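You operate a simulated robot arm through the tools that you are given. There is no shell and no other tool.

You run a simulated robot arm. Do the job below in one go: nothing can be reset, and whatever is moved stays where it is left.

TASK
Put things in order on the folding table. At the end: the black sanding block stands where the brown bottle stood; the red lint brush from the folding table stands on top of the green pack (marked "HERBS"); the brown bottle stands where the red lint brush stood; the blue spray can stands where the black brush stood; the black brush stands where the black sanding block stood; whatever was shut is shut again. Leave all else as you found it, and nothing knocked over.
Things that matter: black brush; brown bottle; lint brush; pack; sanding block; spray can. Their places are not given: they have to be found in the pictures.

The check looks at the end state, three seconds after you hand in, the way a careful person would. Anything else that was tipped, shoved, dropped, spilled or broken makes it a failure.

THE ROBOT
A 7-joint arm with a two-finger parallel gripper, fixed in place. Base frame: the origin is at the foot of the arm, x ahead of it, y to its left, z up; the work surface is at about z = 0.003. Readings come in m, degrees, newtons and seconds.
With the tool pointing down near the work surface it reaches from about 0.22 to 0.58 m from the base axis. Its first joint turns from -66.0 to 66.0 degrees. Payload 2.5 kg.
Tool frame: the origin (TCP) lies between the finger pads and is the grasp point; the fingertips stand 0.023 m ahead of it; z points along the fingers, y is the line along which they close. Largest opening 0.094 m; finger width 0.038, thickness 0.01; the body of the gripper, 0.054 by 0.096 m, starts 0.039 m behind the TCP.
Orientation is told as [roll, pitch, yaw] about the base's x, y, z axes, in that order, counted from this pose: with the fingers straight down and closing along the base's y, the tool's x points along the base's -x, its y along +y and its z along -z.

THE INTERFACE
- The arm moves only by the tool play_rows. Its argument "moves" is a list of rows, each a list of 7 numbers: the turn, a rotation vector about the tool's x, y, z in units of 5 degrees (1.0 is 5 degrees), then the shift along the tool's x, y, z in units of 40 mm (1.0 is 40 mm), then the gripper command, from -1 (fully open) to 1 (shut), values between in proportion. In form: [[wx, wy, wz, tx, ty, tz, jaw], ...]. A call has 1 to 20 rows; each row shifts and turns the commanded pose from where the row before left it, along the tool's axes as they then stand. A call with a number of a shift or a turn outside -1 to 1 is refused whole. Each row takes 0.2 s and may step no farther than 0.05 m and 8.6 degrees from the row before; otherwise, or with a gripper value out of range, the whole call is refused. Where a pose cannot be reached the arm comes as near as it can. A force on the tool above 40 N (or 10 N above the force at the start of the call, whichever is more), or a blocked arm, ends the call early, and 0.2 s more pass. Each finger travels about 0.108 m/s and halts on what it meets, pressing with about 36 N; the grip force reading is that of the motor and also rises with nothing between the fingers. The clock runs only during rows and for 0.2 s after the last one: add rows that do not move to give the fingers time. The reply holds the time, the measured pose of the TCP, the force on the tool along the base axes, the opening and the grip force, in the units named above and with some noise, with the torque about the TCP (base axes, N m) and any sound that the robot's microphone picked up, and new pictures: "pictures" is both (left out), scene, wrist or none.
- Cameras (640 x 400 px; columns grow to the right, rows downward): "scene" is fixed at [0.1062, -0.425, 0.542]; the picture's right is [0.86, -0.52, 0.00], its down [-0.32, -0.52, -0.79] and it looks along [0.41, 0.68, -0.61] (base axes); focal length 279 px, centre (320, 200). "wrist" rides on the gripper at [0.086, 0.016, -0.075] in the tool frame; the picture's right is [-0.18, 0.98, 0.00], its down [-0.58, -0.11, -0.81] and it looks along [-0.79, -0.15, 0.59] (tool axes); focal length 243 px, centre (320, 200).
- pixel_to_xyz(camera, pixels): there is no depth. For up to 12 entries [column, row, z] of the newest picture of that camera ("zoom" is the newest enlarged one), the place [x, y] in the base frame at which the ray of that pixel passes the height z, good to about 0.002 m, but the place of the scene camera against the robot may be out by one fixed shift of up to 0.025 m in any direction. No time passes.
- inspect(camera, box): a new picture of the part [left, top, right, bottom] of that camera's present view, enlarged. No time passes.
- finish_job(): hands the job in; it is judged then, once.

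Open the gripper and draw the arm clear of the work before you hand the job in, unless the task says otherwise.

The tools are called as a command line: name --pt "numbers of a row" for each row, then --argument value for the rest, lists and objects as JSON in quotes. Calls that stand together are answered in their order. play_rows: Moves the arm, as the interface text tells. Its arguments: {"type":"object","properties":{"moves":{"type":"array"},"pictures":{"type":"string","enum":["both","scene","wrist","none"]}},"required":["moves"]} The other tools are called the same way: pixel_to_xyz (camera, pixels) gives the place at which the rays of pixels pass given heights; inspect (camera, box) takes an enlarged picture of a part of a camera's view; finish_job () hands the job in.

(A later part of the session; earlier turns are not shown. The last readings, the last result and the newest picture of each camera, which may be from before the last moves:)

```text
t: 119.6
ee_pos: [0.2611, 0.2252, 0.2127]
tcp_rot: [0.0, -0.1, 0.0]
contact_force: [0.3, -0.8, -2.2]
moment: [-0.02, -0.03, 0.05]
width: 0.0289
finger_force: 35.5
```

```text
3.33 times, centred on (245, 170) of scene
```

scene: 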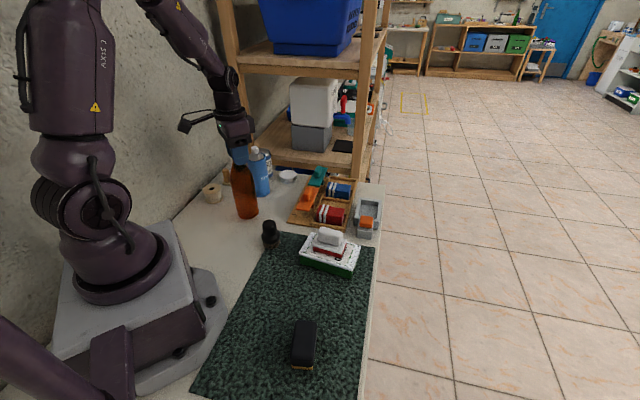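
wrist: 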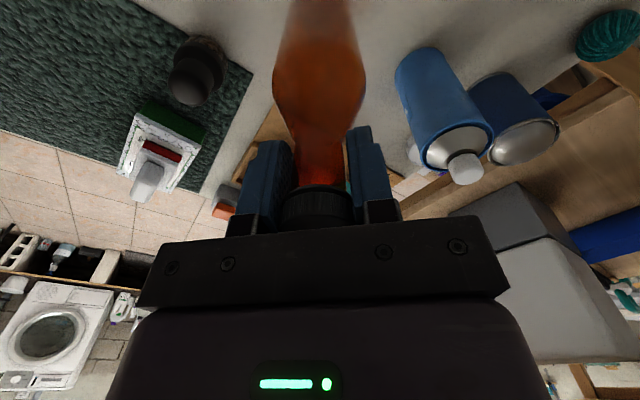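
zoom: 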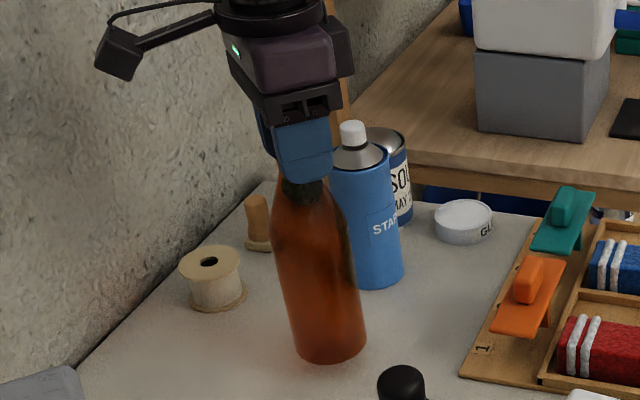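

The bottle hangs upright, weight about 2.5 N, base 0.190 m below the TCP. I raise it to z = 0.34 and carry it to above the cradle at (0.555,0.054).

play_rows --pt "0 0 0 0 0 -0.5 0.9" --pt "0 0 0 0 0 -0.8 0.9" --pt "0 0 0 0 0 -0.8 0.9" --pt "0 0 0 0 0 -0.7 0.9" --pt "0 0 0 0 0 -0.4 0.9" --pt "0 0 0 -0.4 -0.23 0 0.9" --pt "0 0 0 -0.7 -0.41 0 0.9" --pt "0 0 0 -0.8 -0.466 0 0.9" --pt "0 0 0 -0.8 -0.466 0 0.9" --pt "0 0 0 -0.8 -0.466 0 0.9" --pt "0 0 0 -0.8 -0.466 0 0.9" --pt "0 0 0 -0.8 -0.466 0 0.9" --pt "0 0 0 -0.8 -0.466 0 0.9" --pt "0 0 0 -0.7 -0.407 0 0.9" --pt "0 0 0 -0.5 -0.29 0 0.9" --pt "0 0 0 -0.255 -0.15 0 0.9" --pt "0 0 0 0 0 0 0.9" --pictures "both"

inspect --camera "scene" --box '[300, 60, 430, 250]'

```text
t: 123.2
ee_pos: [0.5516, 0.0532, 0.3417]
tcp_rot: [0.1, 0.0, 0.0]
contact_force: [0.5, 0.0, -2.9]
moment: [0.03, -0.02, -0.02]
width: 0.0285
finger_force: 36.3
```

scene: 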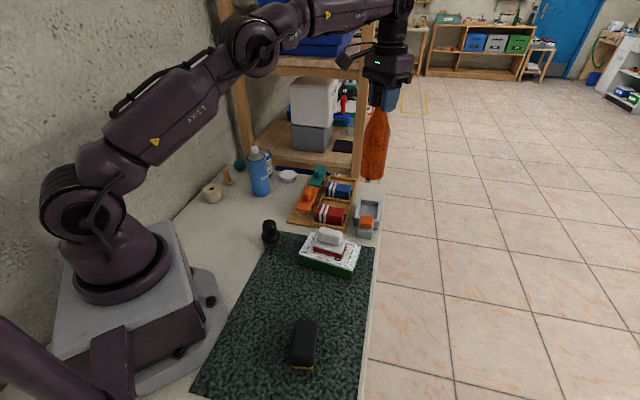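
wrist: 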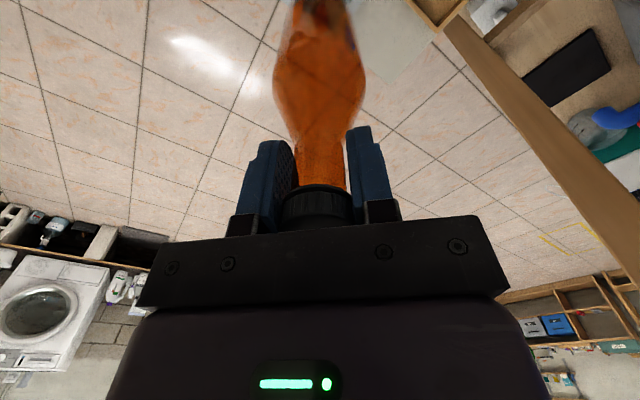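

```text
2.11 times, centred on (365, 155) of scene
```

zoom: 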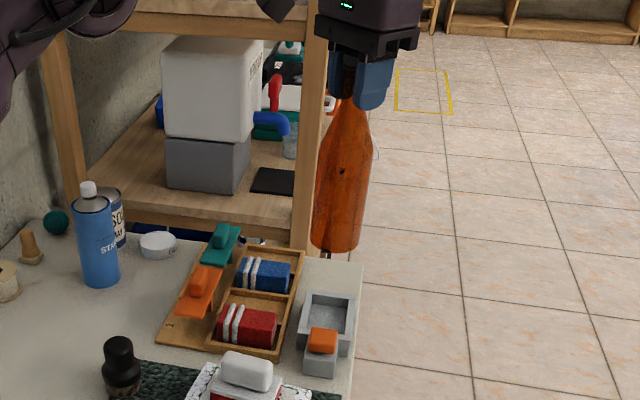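

The bottle is over the cradle. I shift 5 mm outward and lower to base height about 0.045, then check the alignment in the scene picture.

play_rows --pt "0 0 0 -0.12 0.03 0.4 0.9" --pt "0 0 0 0 0 0.6 0.9" --pt "0 0 0 0 0 0.6 0.9" --pt "0 0 0 0 0 0.6 0.9" --pt "0 0 0 0 0 0.35 0.9" --pt "0 0 0 0 0 0 0.9" --pictures "both"

inspect --camera "scene" --box '[310, 120, 430, 250]'

inspect --camera "wrist" --box '[200, 0, 440, 220]'

```text
t: 124.6
ee_pos: [0.5601, 0.0551, 0.2404]
tcp_rot: [0.1, -0.1, 0.0]
contact_force: [1.1, 0.4, -2.5]
moment: [0.04, -0.02, 0.0]
width: 0.0285
finger_force: 35.7
```

scene: 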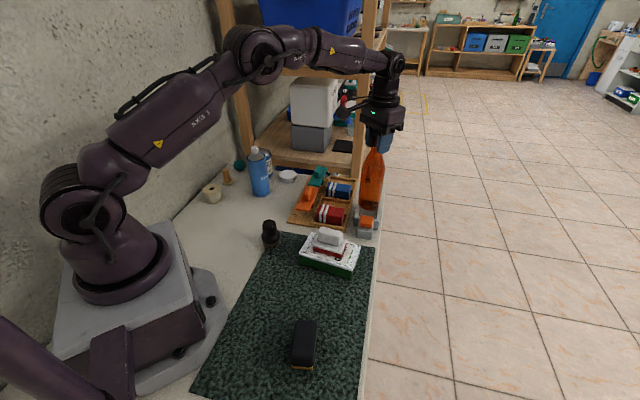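
wrist: 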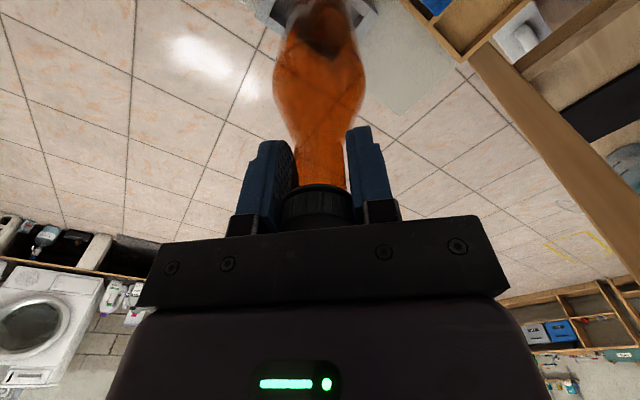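

```text
3.08 times, centred on (370, 185) of scene
```

zoom: 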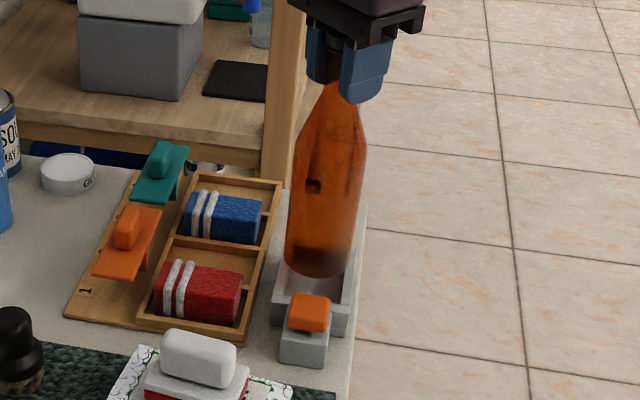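

```text
1.82 times, centred on (320, 110) of wrist
```

zoom: 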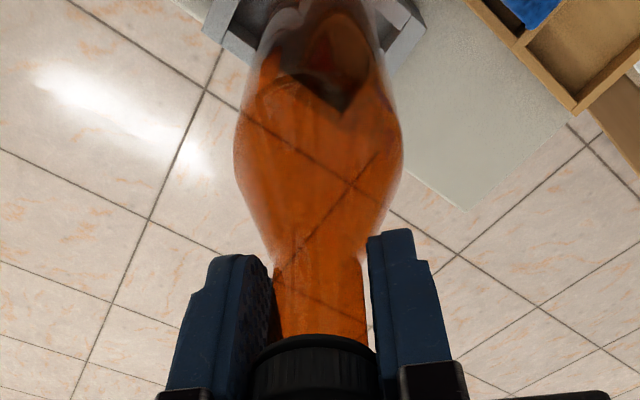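

The bottle's base at about (370,205) in the scene is above the cradle, whose centre was at about (368,210). I compare both rays to see the offset.

pixel_to_xyz --camera "scene" --pixels '[[370, 205, 0.05], [368.1, 210.4, 0.033], [359.5, 206, 0.05], [381, 207, 0.05], [370, 210, 0.05]]'

inspect --camera "scene" --box '[345, 180, 395, 240]'

```text
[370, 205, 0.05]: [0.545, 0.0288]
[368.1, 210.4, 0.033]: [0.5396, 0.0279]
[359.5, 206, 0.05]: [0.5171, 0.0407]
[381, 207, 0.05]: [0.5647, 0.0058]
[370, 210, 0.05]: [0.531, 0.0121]
```

```text
6.67 times, centred on (370, 210) of scene
```

zoom: 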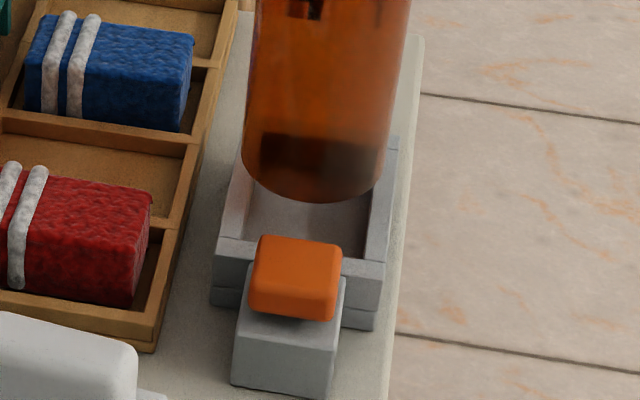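

The bottle is about 5 mm too far out and will rest on the cradle's rails. I shift 4.5 mm back and lower in small steps until it touches.

play_rows --pt "0 0 0 0.11 -0.02 0 0.9" --pt "0 0 0 0 0 0.2 0.9" --pt "0 0 0 0 0 0.05 0.9" --pt "0 0 0 0 0 0.05 0.9" --pt "0 0 0 0 0 0 0.9" --pictures "scene"

inspect --camera "scene" --box '[345, 180, 395, 240]'

```text
t: 125.8
ee_pos: [0.554, 0.055, 0.2272]
tcp_rot: [0.0, 0.0, 0.0]
contact_force: [0.9, 0.7, -1.1]
moment: [-0.04, -0.03, 0.01]
width: 0.0284
finger_force: 35.9
```

scene: 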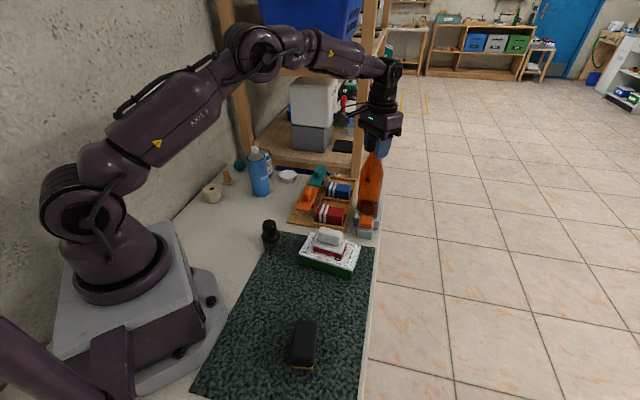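

```text
6.67 times, centred on (370, 210) of scene
```

zoom: 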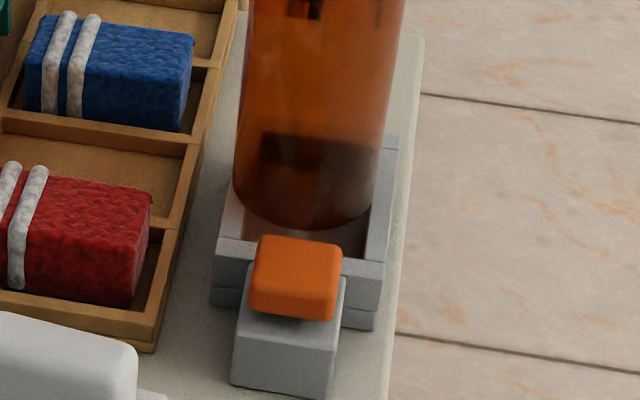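

The base is about 3 mm above the rails and looks centred. I lower on in 1-2 mm steps.

play_rows --pt "0 0 0 0 0 0.05 0.9" --pt "0 0 0 0 0 0.05 0.9" --pt "0 0 0 0 0 0 0.9" --pictures "none"

```text
t: 126.6
ee_pos: [0.5544, 0.0546, 0.225]
tcp_rot: [-0.1, -0.1, 0.0]
contact_force: [-5.9, 0.7, 19.7]
moment: [-0.31, 0.87, -0.04]
width: 0.0283
finger_force: 36.6
```

Contact with 20 N, first on the outer rail. I relieve the force, then open the jaws only a little (to about 0.045 m) so the neck stays guarded while the bottle settles.

play_rows --pt "0 0 0 0 0 -0.03 0.9" --pt "0 0 0 0 0 0 0.9" --pt "0 0 0 0 0 0 0.3" --pt "0 0 0 0 0 0 0.1" --pt "0 0 0 0 0 0 0.1" --pt "0 0 0 0 0 0 0.1" --pictures "both"

inspect --camera "scene" --box '[335, 120, 415, 245]'

inspect --camera "wrist" --box '[200, 0, 440, 240]'

```text
t: 128.0
ee_pos: [0.5546, 0.0542, 0.224]
tcp_rot: [-0.1, 0.0, 0.0]
contact_force: [0.5, -0.3, -0.4]
moment: [0.03, 0.02, 0.0]
width: 0.0423
finger_force: 0.0
```

scene: 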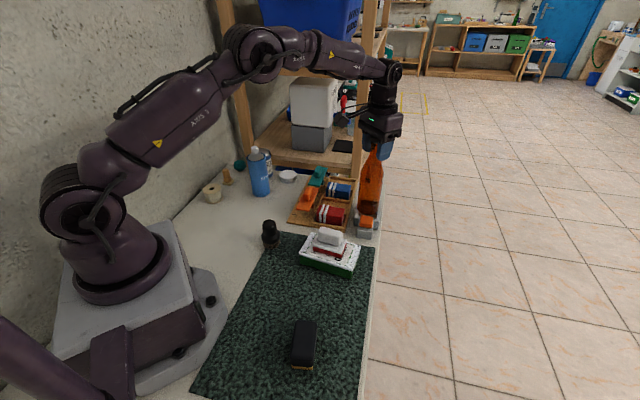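
wrist: 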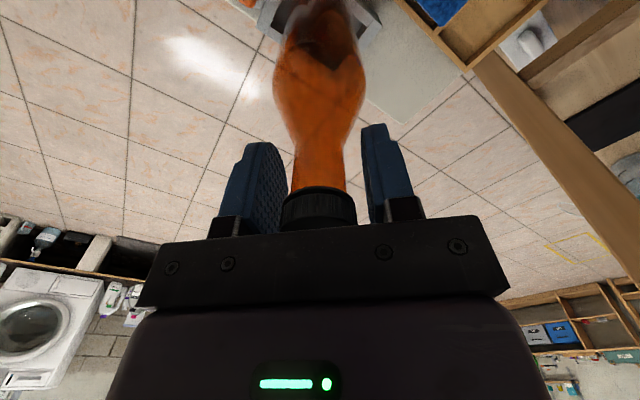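

```text
3.20 times, centred on (375, 182) of scene
```

zoom: 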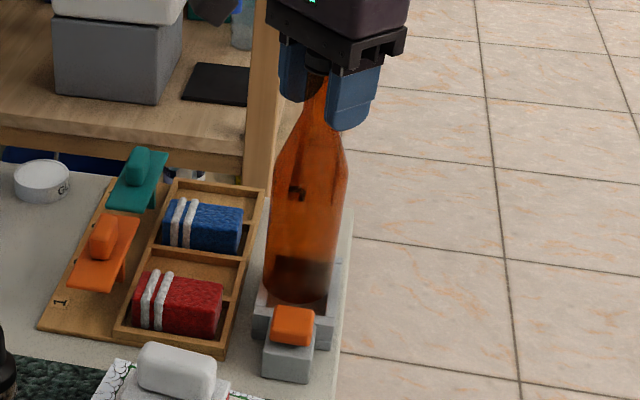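

```text
1.67 times, centred on (320, 120) of wrist
```

zoom: 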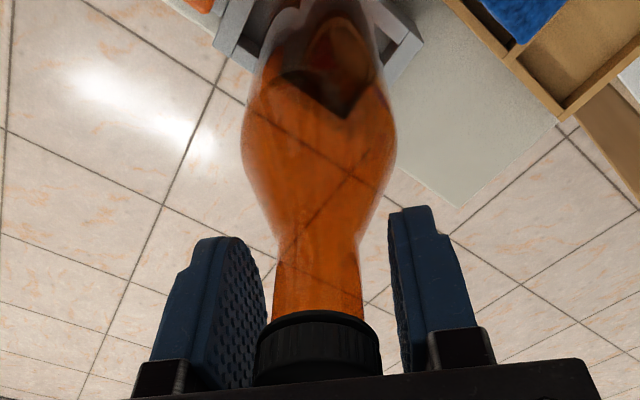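

The bottle stands free and upright on the cradle with the jaws open to 0.042 m and no force. I open fully, rise straight up clear of it, and check that it stays put.

play_rows --pt "0 0 0 0 0 0 -0.3" --pt "0 0 0 0 0 0 -0.8" --pt "0 0 0 0 0 0 -1" --pt "0 0 0 0 0 -0.4 -1" --pt "0 0 0 0 0 -0.6 -1" --pt "0 0 0 0 0 -0.7 -1" --pt "0 0 0 0 0 -0.7 -1" --pt "0 0 0 0 0 0 -1" --pictures "both"

inspect --camera "scene" --box '[320, 110, 420, 245]'

```text
t: 129.8
ee_pos: [0.5571, 0.0539, 0.3236]
tcp_rot: [-0.1, 0.0, 0.1]
contact_force: [-0.1, 0.4, 0.4]
moment: [-0.01, 0.01, -0.01]
width: 0.0939
finger_force: 0.1
```

scene: 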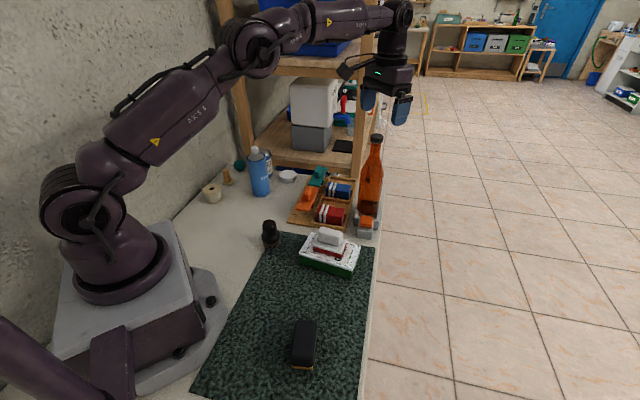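
wrist: 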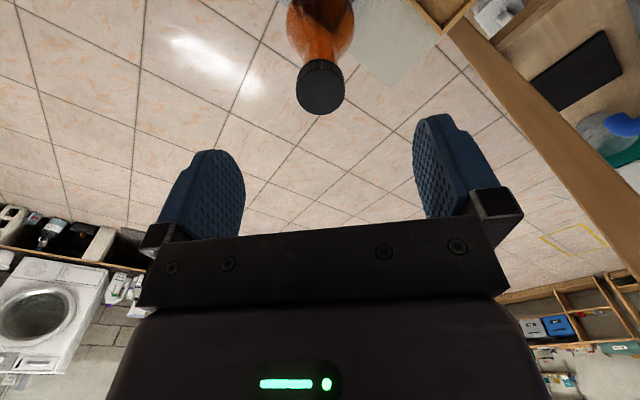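

```text
2.96 times, centred on (370, 178) of scene
```

zoom: 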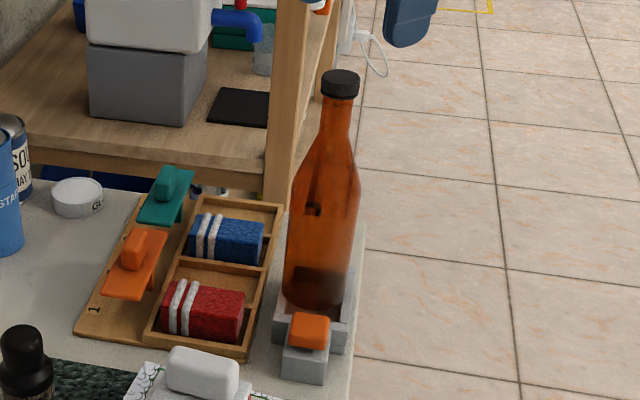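

The bottle stands upright on the cradle. Next is the sanding block: I check the bottle's cap position for tilt and move over towards the block near (0.25,-0.15), z = 0.35.

pixel_to_xyz --camera "wrist" --pixels '[[321, 87, 0.25], [321, 87, 0.255], [321, 87, 0.245]]'

play_rows --pt "0 0 0 0.4 -0.27 -0.3 -1" --pt "0 0 0 0.8 -0.53 -0.3 -1" --pt "0 0 0 0.8 -0.53 0 -1" --pt "0 0 0 0.8 -0.53 0 -1" --pt "0 0 0 0.8 -0.53 0 -1" --pt "0 0 0 0.8 -0.53 0 -1" --pt "0 0 0 0.8 -0.53 0 -1" --pt "0 0 0 0.8 -0.53 0 -1" --pt "0 0 0 0.8 -0.53 0 -1" --pt "0 0 0 0.7 -0.5 0 -1" --pt "0 0 1 0 0 0 -1" --pt "0 0 1 0 0 0 -1" --pt "0 0 1 0 0 0 -1" --pt "0 0 1 0 0 0 -1" --pt "0 0 1 0 0 0 -1" --pt "0 0 1 0 0 0 -1" --pt "0 0 1 0 0 0 -1" --pt "0 0 1 0 0 0 -1" --pt "0 0 0 0 0 0 -1" --pictures "both"

```text
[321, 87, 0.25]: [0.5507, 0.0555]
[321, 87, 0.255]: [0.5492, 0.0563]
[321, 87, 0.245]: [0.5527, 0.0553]
```

```text
t: 133.8
ee_pos: [0.2551, -0.1472, 0.345]
tcp_rot: [0.0, 0.0, -40.1]
contact_force: [0.2, -0.4, -1.6]
moment: [0.0, 0.0, 0.0]
width: 0.0941
finger_force: 0.0
```

scene: 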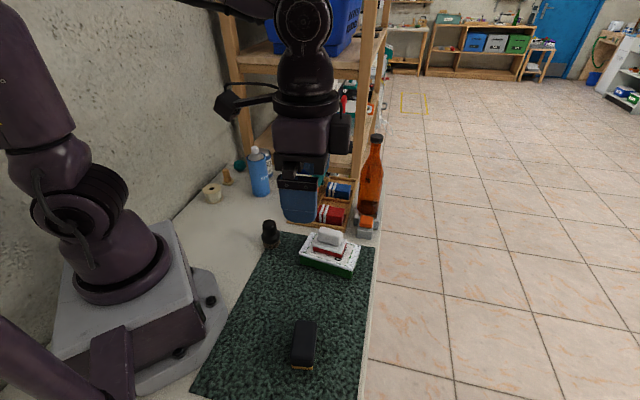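
wrist: 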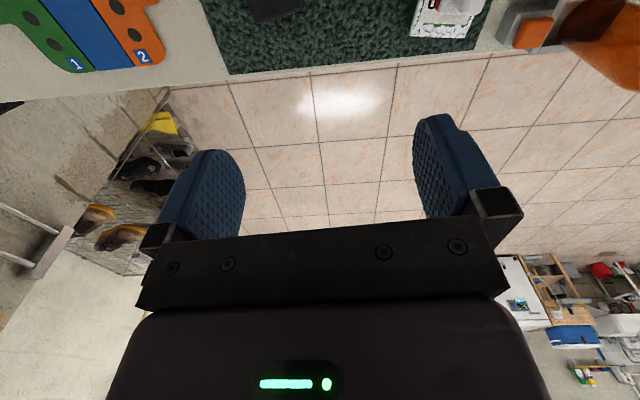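

The bottle's tilt is below 1.5 degrees. The sanding block is at the top edge of the view, so I turn to yaw -100 to see it from a better side.

play_rows --pt "0 0 1 0 0 0 -1" --pt "0 0 1 0 0 0 -1" --pt "0 0 1 0 0 0 -1" --pt "0 0 1 0 0 0 -1" --pt "0 0 1 0 0 0 -1" --pt "0 0 1 0 0 0 -1" --pt "0 0 1 0 0 0 -1" --pt "0 0 1 0 0 0 -1" --pt "0 0 1 0 0 0 -1" --pt "0 0 1 0 0 0 -1" --pt "0 0 1 0 0 0 -1" --pt "0 0 1 0 0 0 -1" --pt "0 0 0 0 0 0.5 -1" --pt "0 0 0 0 0 0.5 -1" --pt "0 0 0 0 0 0 -1" --pictures "wrist"

inspect --camera "wrist" --box '[250, 0, 410, 120]'

```text
t: 137.0
ee_pos: [0.2547, -0.148, 0.3051]
tcp_rot: [0.0, 0.0, -100.0]
contact_force: [0.4, 0.2, 0.6]
moment: [-0.01, 0.04, -0.02]
width: 0.0938
finger_force: 0.1
```

wrist: 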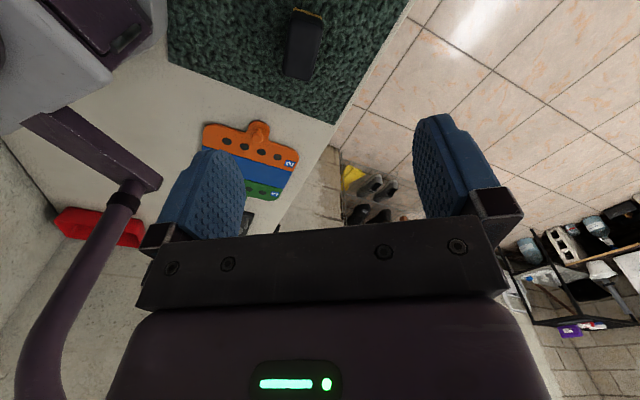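

```text
3.33 times, centred on (330, 60) of wrist
```

zoom: 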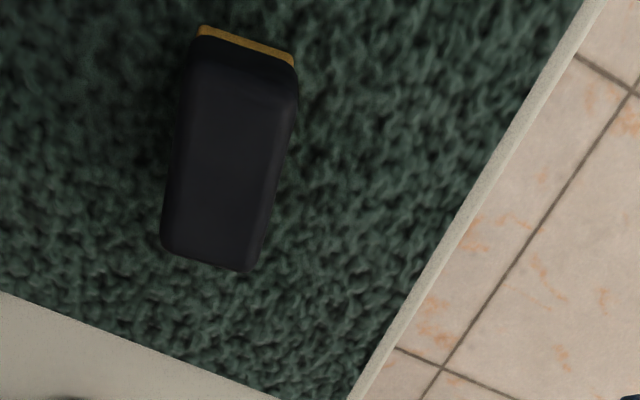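

The block is clear, with its yellow sole at the near end. I query its corners to get its centre and direction.

pixel_to_xyz --camera "zoom" --pixels '[[197, 30, 0.01], [294, 66, 0.01], [192, 55, 0.035], [298, 92, 0.035], [250, 270, 0.035], [163, 246, 0.035], [250, 270, 0.025], [163, 246, 0.025], [300, 92, 0.025], [188, 60, 0.025]]'

```text
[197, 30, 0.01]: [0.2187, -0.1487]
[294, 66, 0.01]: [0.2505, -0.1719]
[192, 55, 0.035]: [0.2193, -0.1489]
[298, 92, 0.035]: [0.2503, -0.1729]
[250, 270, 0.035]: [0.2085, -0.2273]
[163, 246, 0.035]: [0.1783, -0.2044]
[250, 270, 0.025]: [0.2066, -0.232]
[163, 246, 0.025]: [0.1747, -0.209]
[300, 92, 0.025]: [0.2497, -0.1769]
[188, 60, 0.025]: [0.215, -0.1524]
```

The block is 0.069 x 0.039 m, centre (0.214,-0.188), top at z = 0.035, axis at 53 degrees. I turn to yaw -127 so the jaws close across it, move over it and descend to z = 0.12.

play_rows --pt "0 0 1 0 0 0 -1" --pt "0 0 1 0 0 0 -1" --pt "0 0 1 0 0 0 -1" --pt "0 0 1 0 0 0 -1" --pt "0 0 1 0 0 0 -1" --pt "0 0 0.4 0 0 0 -1" --pt "0 0 0 -0.7 -0.1 0 -1" --pt "0 0 0 -0.717 -0.107 0 -1" --pt "0 0 0 0 0 0.8 -1" --pt "0 0 0 0 0 0.8 -1" --pt "0 0 0 0 0 0.8 -1" --pt "0 0 0 0 0 0.8 -1" --pt "0 0 0 0 0 0.8 -1" --pt "0 0 0 0 0 0.6 -1" --pt "0 0 0 0 0 0 -1" --pictures "wrist"

inspect --camera "wrist" --box '[200, 20, 460, 220]'

```text
t: 140.2
ee_pos: [0.2126, -0.1867, 0.1199]
tcp_rot: [-0.1, 0.0, -127.0]
contact_force: [-0.3, -0.5, 0.5]
moment: [0.0, -0.03, -0.02]
width: 0.0942
finger_force: 0.0
```

wrist: 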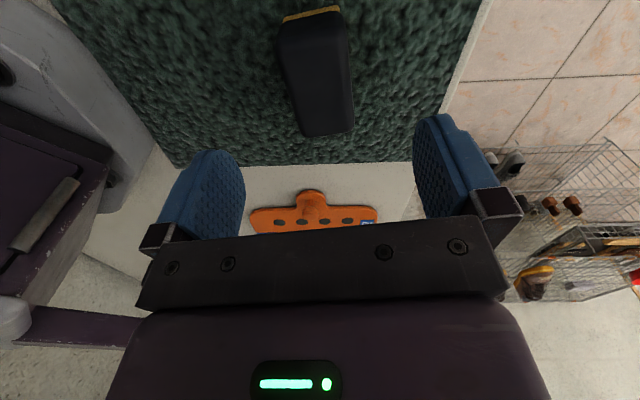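

```text
2.00 times, centred on (330, 120) of wrist
```

zoom: 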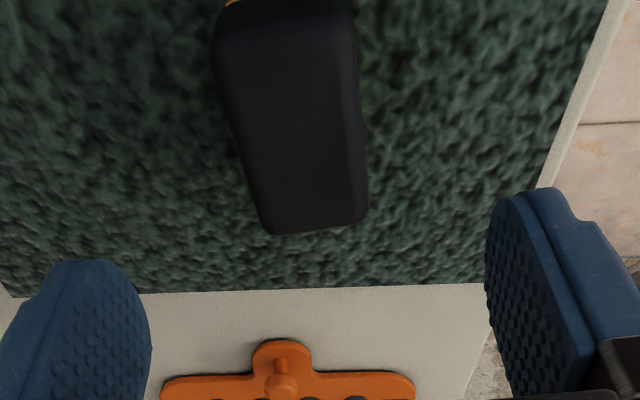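

The block lies along the jaws' direction. I verify its corners at top height to centre the grasp.

pixel_to_xyz --camera "wrist" --pixels '[[303, 135, 0.033], [353, 128, 0.033], [278, 32, 0.033], [348, 20, 0.033], [290, 85, 0.033], [350, 75, 0.033]]'

```text
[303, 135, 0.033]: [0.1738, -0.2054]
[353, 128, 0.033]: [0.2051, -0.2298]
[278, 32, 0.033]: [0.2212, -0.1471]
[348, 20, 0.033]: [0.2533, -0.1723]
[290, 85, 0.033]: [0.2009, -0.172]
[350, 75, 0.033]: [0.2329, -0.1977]
```

The block's centre is (0.2135,-0.1885), 2 mm from the tool axis. I descend to z = 0.036 and close.

play_rows --pt "0 0 0 0 0.04 0.6 -1" --pt "0 0 0 0 0 0.6 -1" --pt "0 0 0 0 0 0.6 -1" --pt "0 0 0 0 0 0.3 -1" --pt "0 0 0 0 0 0 -1" --pt "0 0 0 0 0 0 -0.3" --pt "0 0 0 0 0 0 0.1" --pt "0 0 0 0 0 0 0.5" --pt "0 0 0 0 0 0 0.5" --pictures "wrist"

```text
t: 142.2
ee_pos: [0.2143, -0.1875, 0.0362]
tcp_rot: [0.0, 0.0, -126.9]
contact_force: [0.8, -0.1, 0.8]
moment: [0.04, 0.02, 0.02]
width: 0.0419
finger_force: 36.3
```

wrist: 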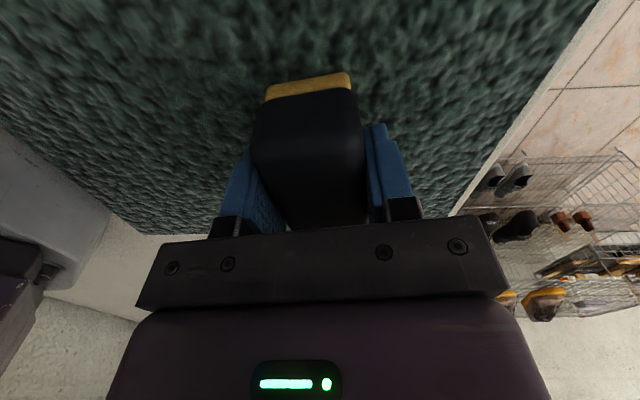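

The jaws hold the block at 0.0419 m. I lift it, turning to yaw -40 on the way up.

play_rows --pt "0 0 0 0 0 -0.3 0.5" --pt "0 0 0 0 0 -0.6 0.5" --pt "0 0 -1 0 0 -0.3 0.5" --pt "0 0 -1 0 0 -0.3 0.5" --pt "0 0 -1 0 0 -0.3 0.5" --pt "0 0 -1 0 0 -0.3 0.5" --pt "0 0 -1 0 0 -0.3 0.5" --pt "0 0 -1 0 0 -0.3 0.5" --pt "0 0 -1 0 0 -0.3 0.5" --pt "0 0 -1 0 0 -0.3 0.5" --pt "0 0 -1 0 0 -0.3 0.5" --pt "0 0 -1 0 0 -0.3 0.5" --pt "0 0 -1 0 0 -0.3 0.5" --pt "0 0 -1 0 0 -0.3 0.5" --pt "0 0 -1 0 0 -0.3 0.5" --pt "0 0 -1 0 0 -0.3 0.5" --pt "0 0 -1 0 0 0 0.5" --pt "0 0 -1 0 0 0 0.5" --pt "0 0 -1 0 0 0 0.5" --pt "0 0 -0.4 0 0 0 0.5" --pictures "scene"

play_rows --pt "0 0 0 0.281 0.893 0 0.5" --pt "0 0 0 0.281 0.893 0 0.5" --pt "0 0 0 0.281 0.893 0 0.5" --pt "0 0 0 0.281 0.893 0 0.5" --pt "0 0 0 0.281 0.893 0 0.5" --pt "0 0 0 0.281 0.893 0 0.5" --pt "0 0 0 0.68 0.545 0 0.5" --pt "0 0 0 0.68 0.545 0 0.5" --pt "0 0 0 0.68 0.545 0 0.5" --pt "0 0 0 0.68 0.545 0 0.5" --pt "0 0 0 0.68 0.545 0 0.5" --pt "0 0 0 0.68 0.545 0 0.5" --pt "0 0 0 0 0 0 0.5" --pictures "both"

```text
t: 146.4
ee_pos: [0.2143, -0.1873, 0.2411]
tcp_rot: [-0.1, -0.1, -39.8]
contact_force: [-0.2, 1.1, -0.5]
moment: [-0.01, 0.0, -0.04]
width: 0.0417
finger_force: 35.8
```

scene: 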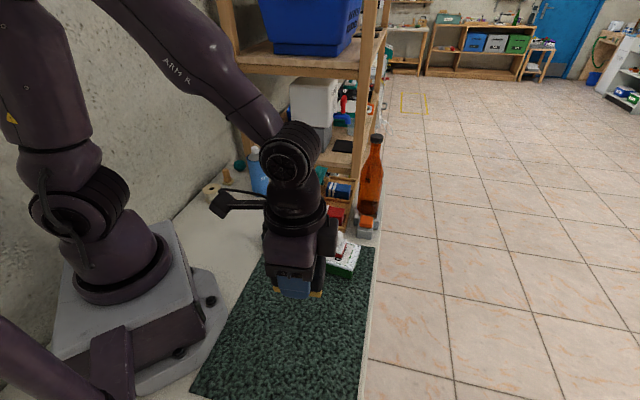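

```text
t: 149.2
ee_pos: [0.2602, 0.2258, 0.2417]
tcp_rot: [-0.1, 0.0, -40.0]
contact_force: [-0.1, -0.1, -0.6]
moment: [0.03, -0.01, -0.05]
width: 0.0417
finger_force: 36.3
```

scene: 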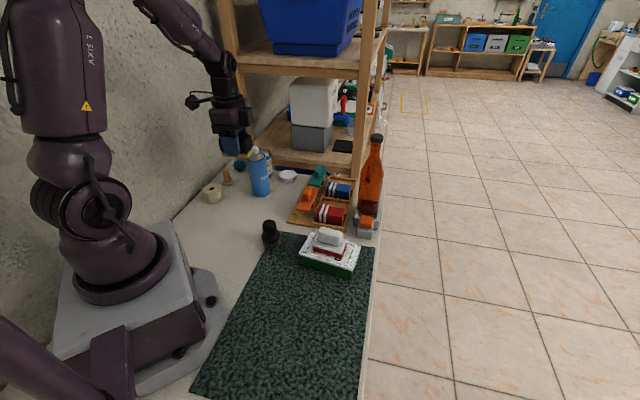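
wrist: 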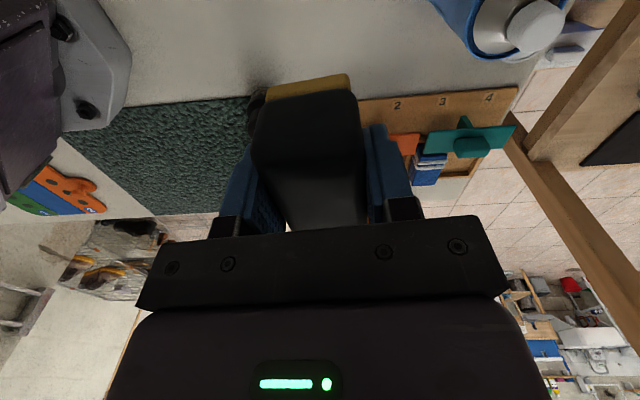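

I am over the bottle's former place. I turn to yaw 5 to keep clear of the can and spool, and descend to z = 0.06.

play_rows --pt "0 0 -1 0 0 0 0.5" --pt "0 0 -1 0 0 0 0.5" --pt "0 0 -1 0 0 0 0.5" --pt "0 0 -1 0 0 0 0.5" --pt "0 0 -1 0 0 0 0.5" --pt "0 0 -1 0 0 0 0.5" --pt "0 0 -1 0 0 0 0.5" --pt "0 0 -1 0 0 0 0.5" --pt "0 0 -1 0 0 0 0.5" --pt "0 0 0 0 0 0.8 0.5" --pt "0 0 0 0 0 0.8 0.5" --pt "0 0 0 0 0 0.8 0.5" --pt "0 0 0 0 0 0.8 0.5" --pt "0 0 0 0 0 0.8 0.5" --pt "0 0 0 0 0 0.5 0.5" --pt "0 0 0 0 0 0 0.5" --pictures "both"

inspect --camera "scene" --box '[180, 130, 310, 250]'

```text
t: 152.6
ee_pos: [0.2622, 0.2238, 0.0607]
tcp_rot: [0.0, 0.0, 5.0]
contact_force: [-0.4, 0.1, -1.2]
moment: [0.01, -0.01, 0.01]
width: 0.0419
finger_force: 36.6
```

scene: 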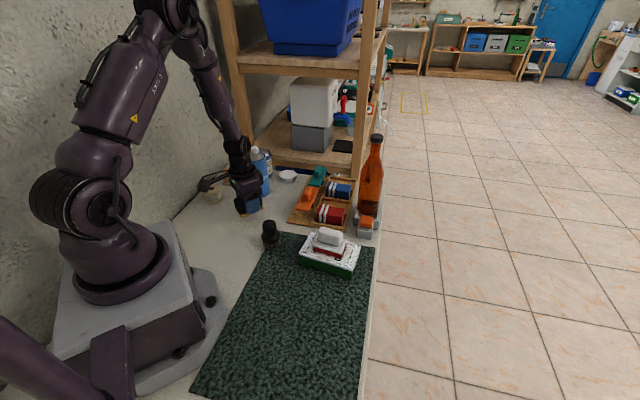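
wrist: 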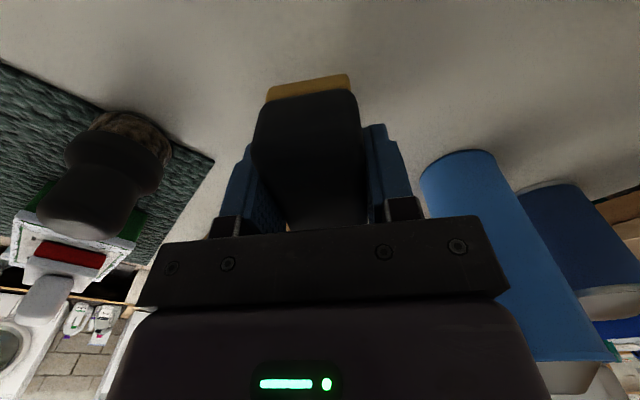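

```text
3.33 times, centred on (245, 190) of scene
```

zoom: 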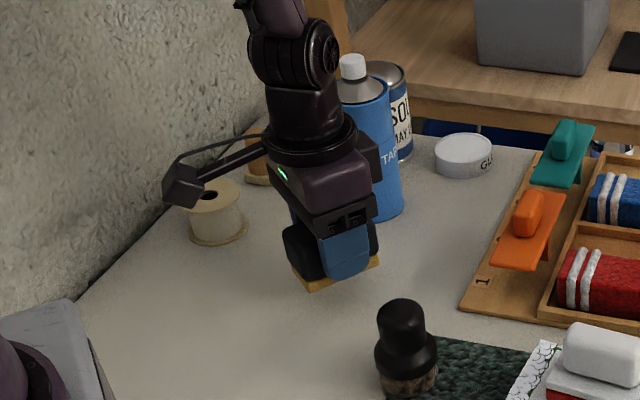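

The block hangs over the bottle's old place, clear of the can. I shift 3 mm and lower until it touches the table.

play_rows --pt "0 0 0 0.07 0.02 0.4 0.5" --pt "0 0 0 0 0 0.1 0.5" --pt "0 0 0 0 0 0.05 0.5" --pt "0 0 0 0 0 0 0.5" --pictures "none"

```text
t: 153.6
ee_pos: [0.2579, 0.2246, 0.0392]
tcp_rot: [0.0, 0.0, 4.9]
contact_force: [0.2, -0.8, -0.6]
moment: [0.01, -0.02, 0.0]
width: 0.0416
finger_force: 36.1
```

play_rows --pt "0 0 0 0 0 0.05 0.5" --pt "0 0 0 0 0 0.05 0.5" --pt "0 0 0 0 0 0.03 0.5" --pt "0 0 0 0 0 0 0.5" --pictures "none"

```text
t: 154.6
ee_pos: [0.2581, 0.2259, 0.0347]
tcp_rot: [0.0, 0.1, 5.0]
contact_force: [0.3, 0.1, -1.6]
moment: [0.0, -0.01, 0.01]
width: 0.0417
finger_force: 36.3
```

No contact yet at z = 0.0347, which fits the table being lower than the mat. I lower on in 1 mm steps.

play_rows --pt "0 0 0 0 0 0.03 0.5" --pt "0 0 0 0 0 0.03 0.5" --pt "0 0 0 0 0 0 0.5" --pictures "none"

```text
t: 155.4
ee_pos: [0.2595, 0.2261, 0.0327]
tcp_rot: [-0.1, -0.1, 4.8]
contact_force: [-4.3, -5.5, 32.8]
moment: [-0.15, 0.06, -0.37]
width: 0.042
finger_force: 36.4
```

Contact at z about 0.033. I relieve the pressure, open the jaws and rise.

play_rows --pt "0 0 0 0 0 -0.025 0.5" --pt "0 0 0 0 0 0 0.3" --pt "0 0 0 0 0 0 -0.1" --pt "0 0 0 0 0 0 -0.5" --pt "0 0 0 0 0 0 -0.9" --pt "0 0 0 0 0 -0.3 -0.9" --pt "0 0 0 0 0 -0.7 -0.9" --pt "0 0 0 0 0 -0.8 -0.9" --pt "0 0 0 0 0 -0.8 -0.9" --pt "0 0 0 0 0 -0.8 -1" --pt "0 0 0 0 0 -0.8 -1" --pt "0 0 0 0 0 0 -1" --pictures "both"

inspect --camera "scene" --box '[180, 130, 310, 260]'

```text
t: 158.0
ee_pos: [0.2584, 0.2247, 0.2004]
tcp_rot: [0.0, 0.0, 5.0]
contact_force: [0.0, 0.4, 0.1]
moment: [0.01, 0.0, 0.02]
width: 0.0939
finger_force: 0.1
```

scene: 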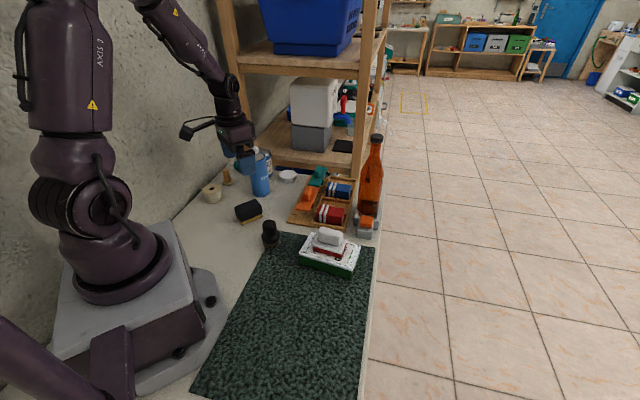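
wrist: 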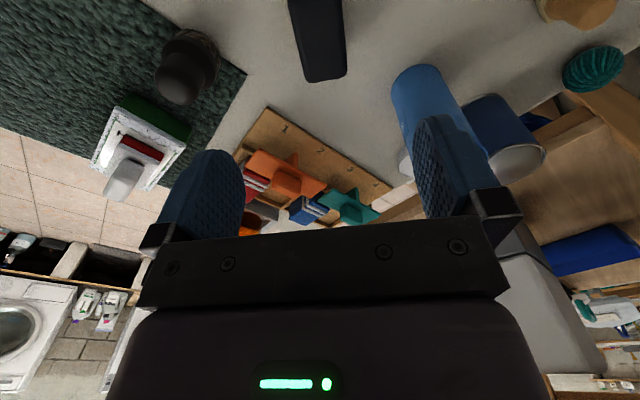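

```text
3.08 times, centred on (245, 195) of scene
```

zoom: 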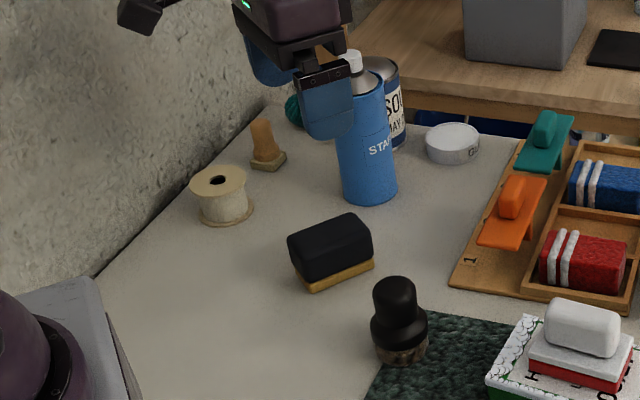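

The sanding block stands where the bottle stood. Next is the black brush near (0.272,0.097): I move to a viewing pose at (0.30,0.02), z = 0.28, yaw 75.

play_rows --pt "0 0 0 0 0 -0.8 -1" --pt "0 0 0 0 0 -0.8 -1" --pt "0 0 0 -0.1 -0.866 -0.4 -1" --pt "0 0 0 -0.1 -0.866 0 -1" --pt "0 0 0 -0.1 -0.866 0 -1" --pt "0 0 0 -0.1 -0.866 0 -1" --pt "0 0 0 -0.1 -0.866 0 -1" --pt "0 0 0 -0.1 -0.866 0 -1" --pt "0 0 -1 0 0 0 -1" --pt "0 0 -1 0 0 0 -1" --pt "0 0 -1 0 0 0 -1" --pt "0 0 -1 0 0 0 -1" --pt "0 0 -1 0 0 0 -1" --pt "0 0 -1 0 0 0 -1" --pt "0 0 -1 0 0 0 -1" --pt "0 0 -1 0 0 0 -1" --pt "0 0 -1 0 0 0 -1" --pt "0 0 -1 0 0 0 -1" --pt "0 0 -1 0 0 0 -1" --pt "0 0 -1 0 0 0 -1" --pictures "both"

inspect --camera "wrist" --box '[260, 0, 500, 150]'

```text
t: 162.2
ee_pos: [0.2992, 0.0213, 0.2813]
tcp_rot: [0.0, 0.0, 65.1]
contact_force: [-0.7, 0.0, -0.2]
moment: [-0.01, -0.01, 0.0]
width: 0.094
finger_force: 0.2
```

scene: 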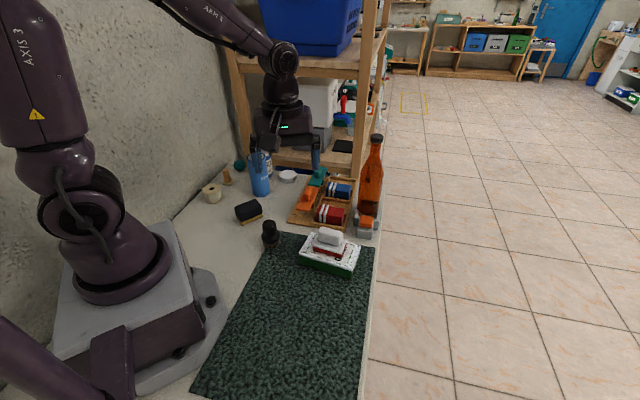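
wrist: 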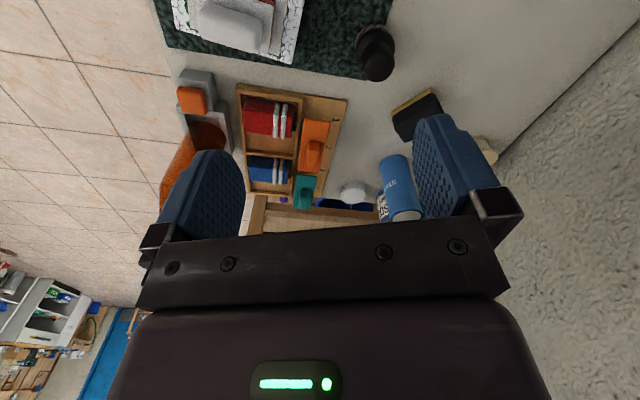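

```text
2.67 times, centred on (380, 75) of wrist
```

zoom: 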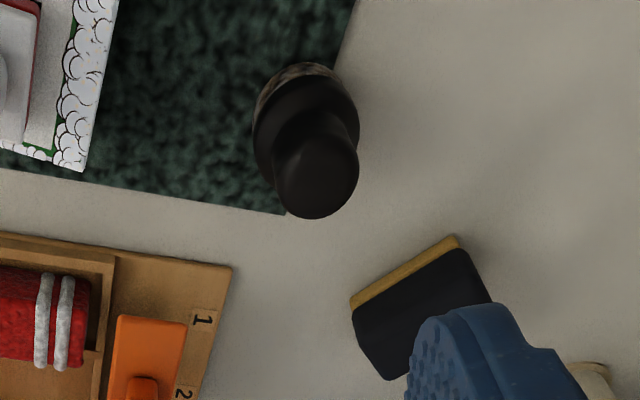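

The brush's base circle centres at about (305,114) and the knob top at (318,182) in the zoom. I query both at their heights.

pixel_to_xyz --camera "zoom" --pixels '[[305, 114, 0.012], [305, 114, 0.02], [318, 182, 0.065], [318, 182, 0.075], [318, 182, 0.07], [306, 128, 0.03], [253, 108, 0.015], [358, 115, 0.03], [278, 180, 0.07], [358, 180, 0.07]]'

pixel_to_xyz --camera "scene" --pixels '[[270, 224, 0.07], [271, 244, 0.006], [271, 240, 0.02]]'

```text
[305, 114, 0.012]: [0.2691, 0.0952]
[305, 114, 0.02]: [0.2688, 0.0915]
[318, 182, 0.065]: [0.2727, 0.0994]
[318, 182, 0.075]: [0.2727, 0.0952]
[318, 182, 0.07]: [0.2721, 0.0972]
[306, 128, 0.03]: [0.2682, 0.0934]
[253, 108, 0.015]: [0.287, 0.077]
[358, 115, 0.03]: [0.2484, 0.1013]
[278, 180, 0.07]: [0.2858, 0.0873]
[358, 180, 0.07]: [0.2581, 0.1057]
```

```text
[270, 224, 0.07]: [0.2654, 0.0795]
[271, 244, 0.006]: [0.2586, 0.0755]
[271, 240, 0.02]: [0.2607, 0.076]
```

The brush stands at about (0.2705,0.096) with its top at z = 0.072. I move over it and descend to z = 0.14 to check the alignment.

play_rows --pt "0 0 0 -0.695 0.72 0 -1" --pt "0 0 0 -0.695 0.72 0 -1" --pt "0 0 0 0 0 0.8 -1" --pt "0 0 0 0 0 0.8 -1" --pt "0 0 0 0 0 0.8 -1" --pt "0 0 0 0 0 0.8 -1" --pt "0 0 0 0 0 0.3 -1" --pt "0 0 0 0 0 0 -1" --pictures "wrist"

inspect --camera "wrist" --box '[200, 0, 460, 220]'

```text
t: 164.0
ee_pos: [0.2694, 0.0956, 0.1395]
tcp_rot: [0.1, 0.0, 65.0]
contact_force: [0.4, -0.2, -0.1]
moment: [0.0, 0.02, 0.01]
width: 0.0939
finger_force: 0.1
```

wrist: 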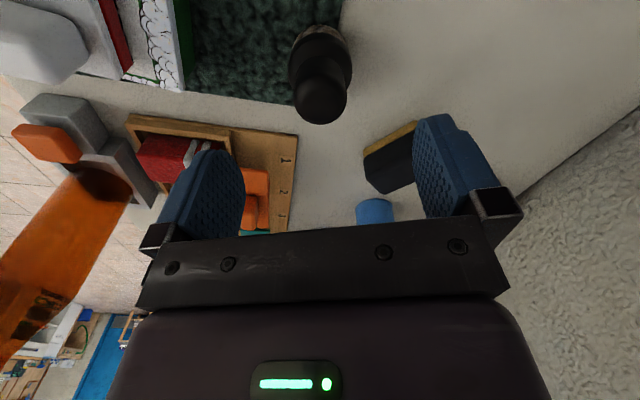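

```text
1.82 times, centred on (330, 110) of wrist
```

zoom: 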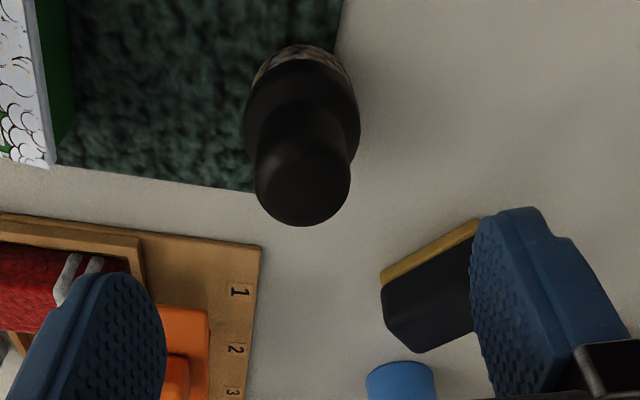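

The knob is centred exactly under the tool. I descend to z = 0.06 and close on the knob.

play_rows --pt "0 0 0 0 0 0.7 -1" --pt "0 0 0 0 0 0.7 -1" --pt "0 0 0 0 0 0.59 -1" --pt "0 0 0 0 0 0 -1" --pt "0 0 0 0 0 0 -0.3" --pt "0 0 0 0 0 0 0.2" --pt "0 0 0 0 0 0 0.7" --pt "0 0 0 0 0 0 0.7" --pictures "both"

inspect --camera "scene" --box '[230, 180, 310, 260]'

```text
t: 165.8
ee_pos: [0.2706, 0.096, 0.0621]
tcp_rot: [0.0, 0.0, 65.0]
contact_force: [-5.3, -1.6, 29.3]
moment: [0.02, 0.11, 0.0]
width: 0.0398
finger_force: 35.9
```

scene: 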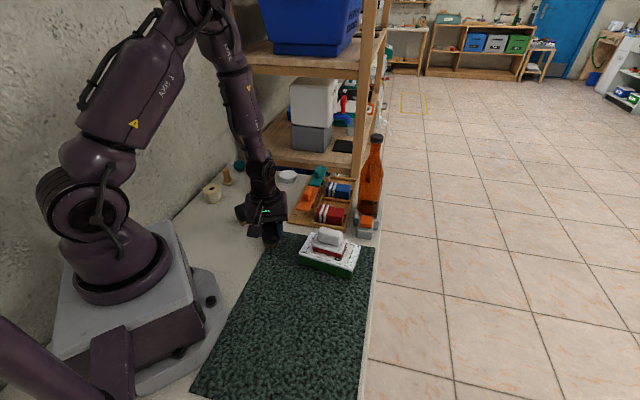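
wrist: 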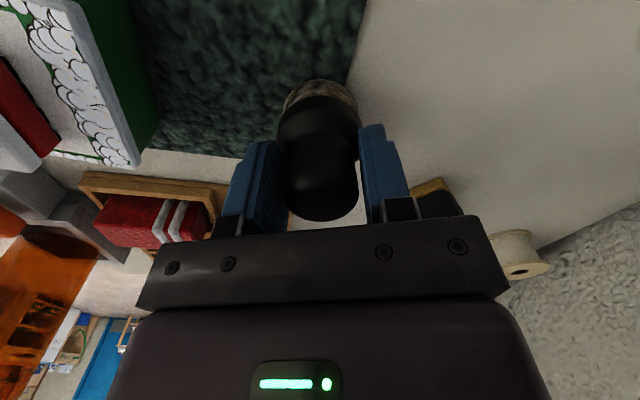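

```text
5.00 times, centred on (270, 220) of scene
```

zoom: 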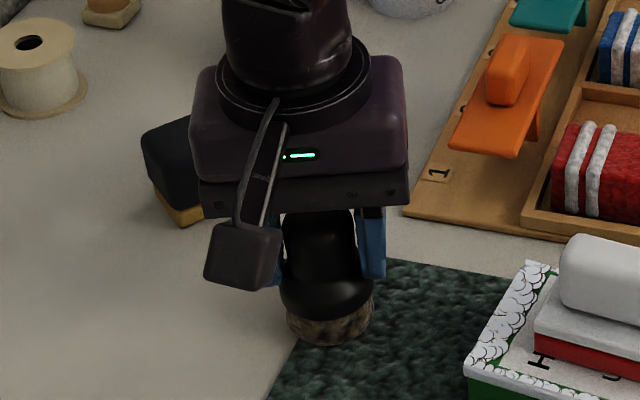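

The tips pinch the sloping collar (29 N upward), not the knob. I open a little, rise 10 mm and close again on the knob.

play_rows --pt "0 0 0 0 0 0 0" --pt "0 0 0 0 0 0 -0.3" --pt "0 0 0 0 0 -0.25 -0.3" --pt "0 0 0 0 0 0 -0.3" --pt "0 0 0 0 0 0 0.2" --pt "0 0 0 0 0 0 0.8" --pt "0 0 0 0 0 0 0.8" --pt "0 0 0 0 0 0 0.8" --pictures "wrist"

```text
t: 167.6
ee_pos: [0.2712, 0.0948, 0.0717]
tcp_rot: [0.0, 0.1, 65.0]
contact_force: [-1.0, 0.7, 4.9]
moment: [0.01, 0.08, -0.02]
width: 0.0321
finger_force: 35.9
```

wrist: 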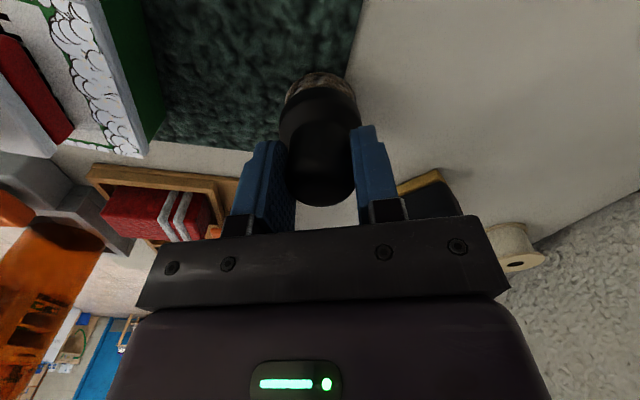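

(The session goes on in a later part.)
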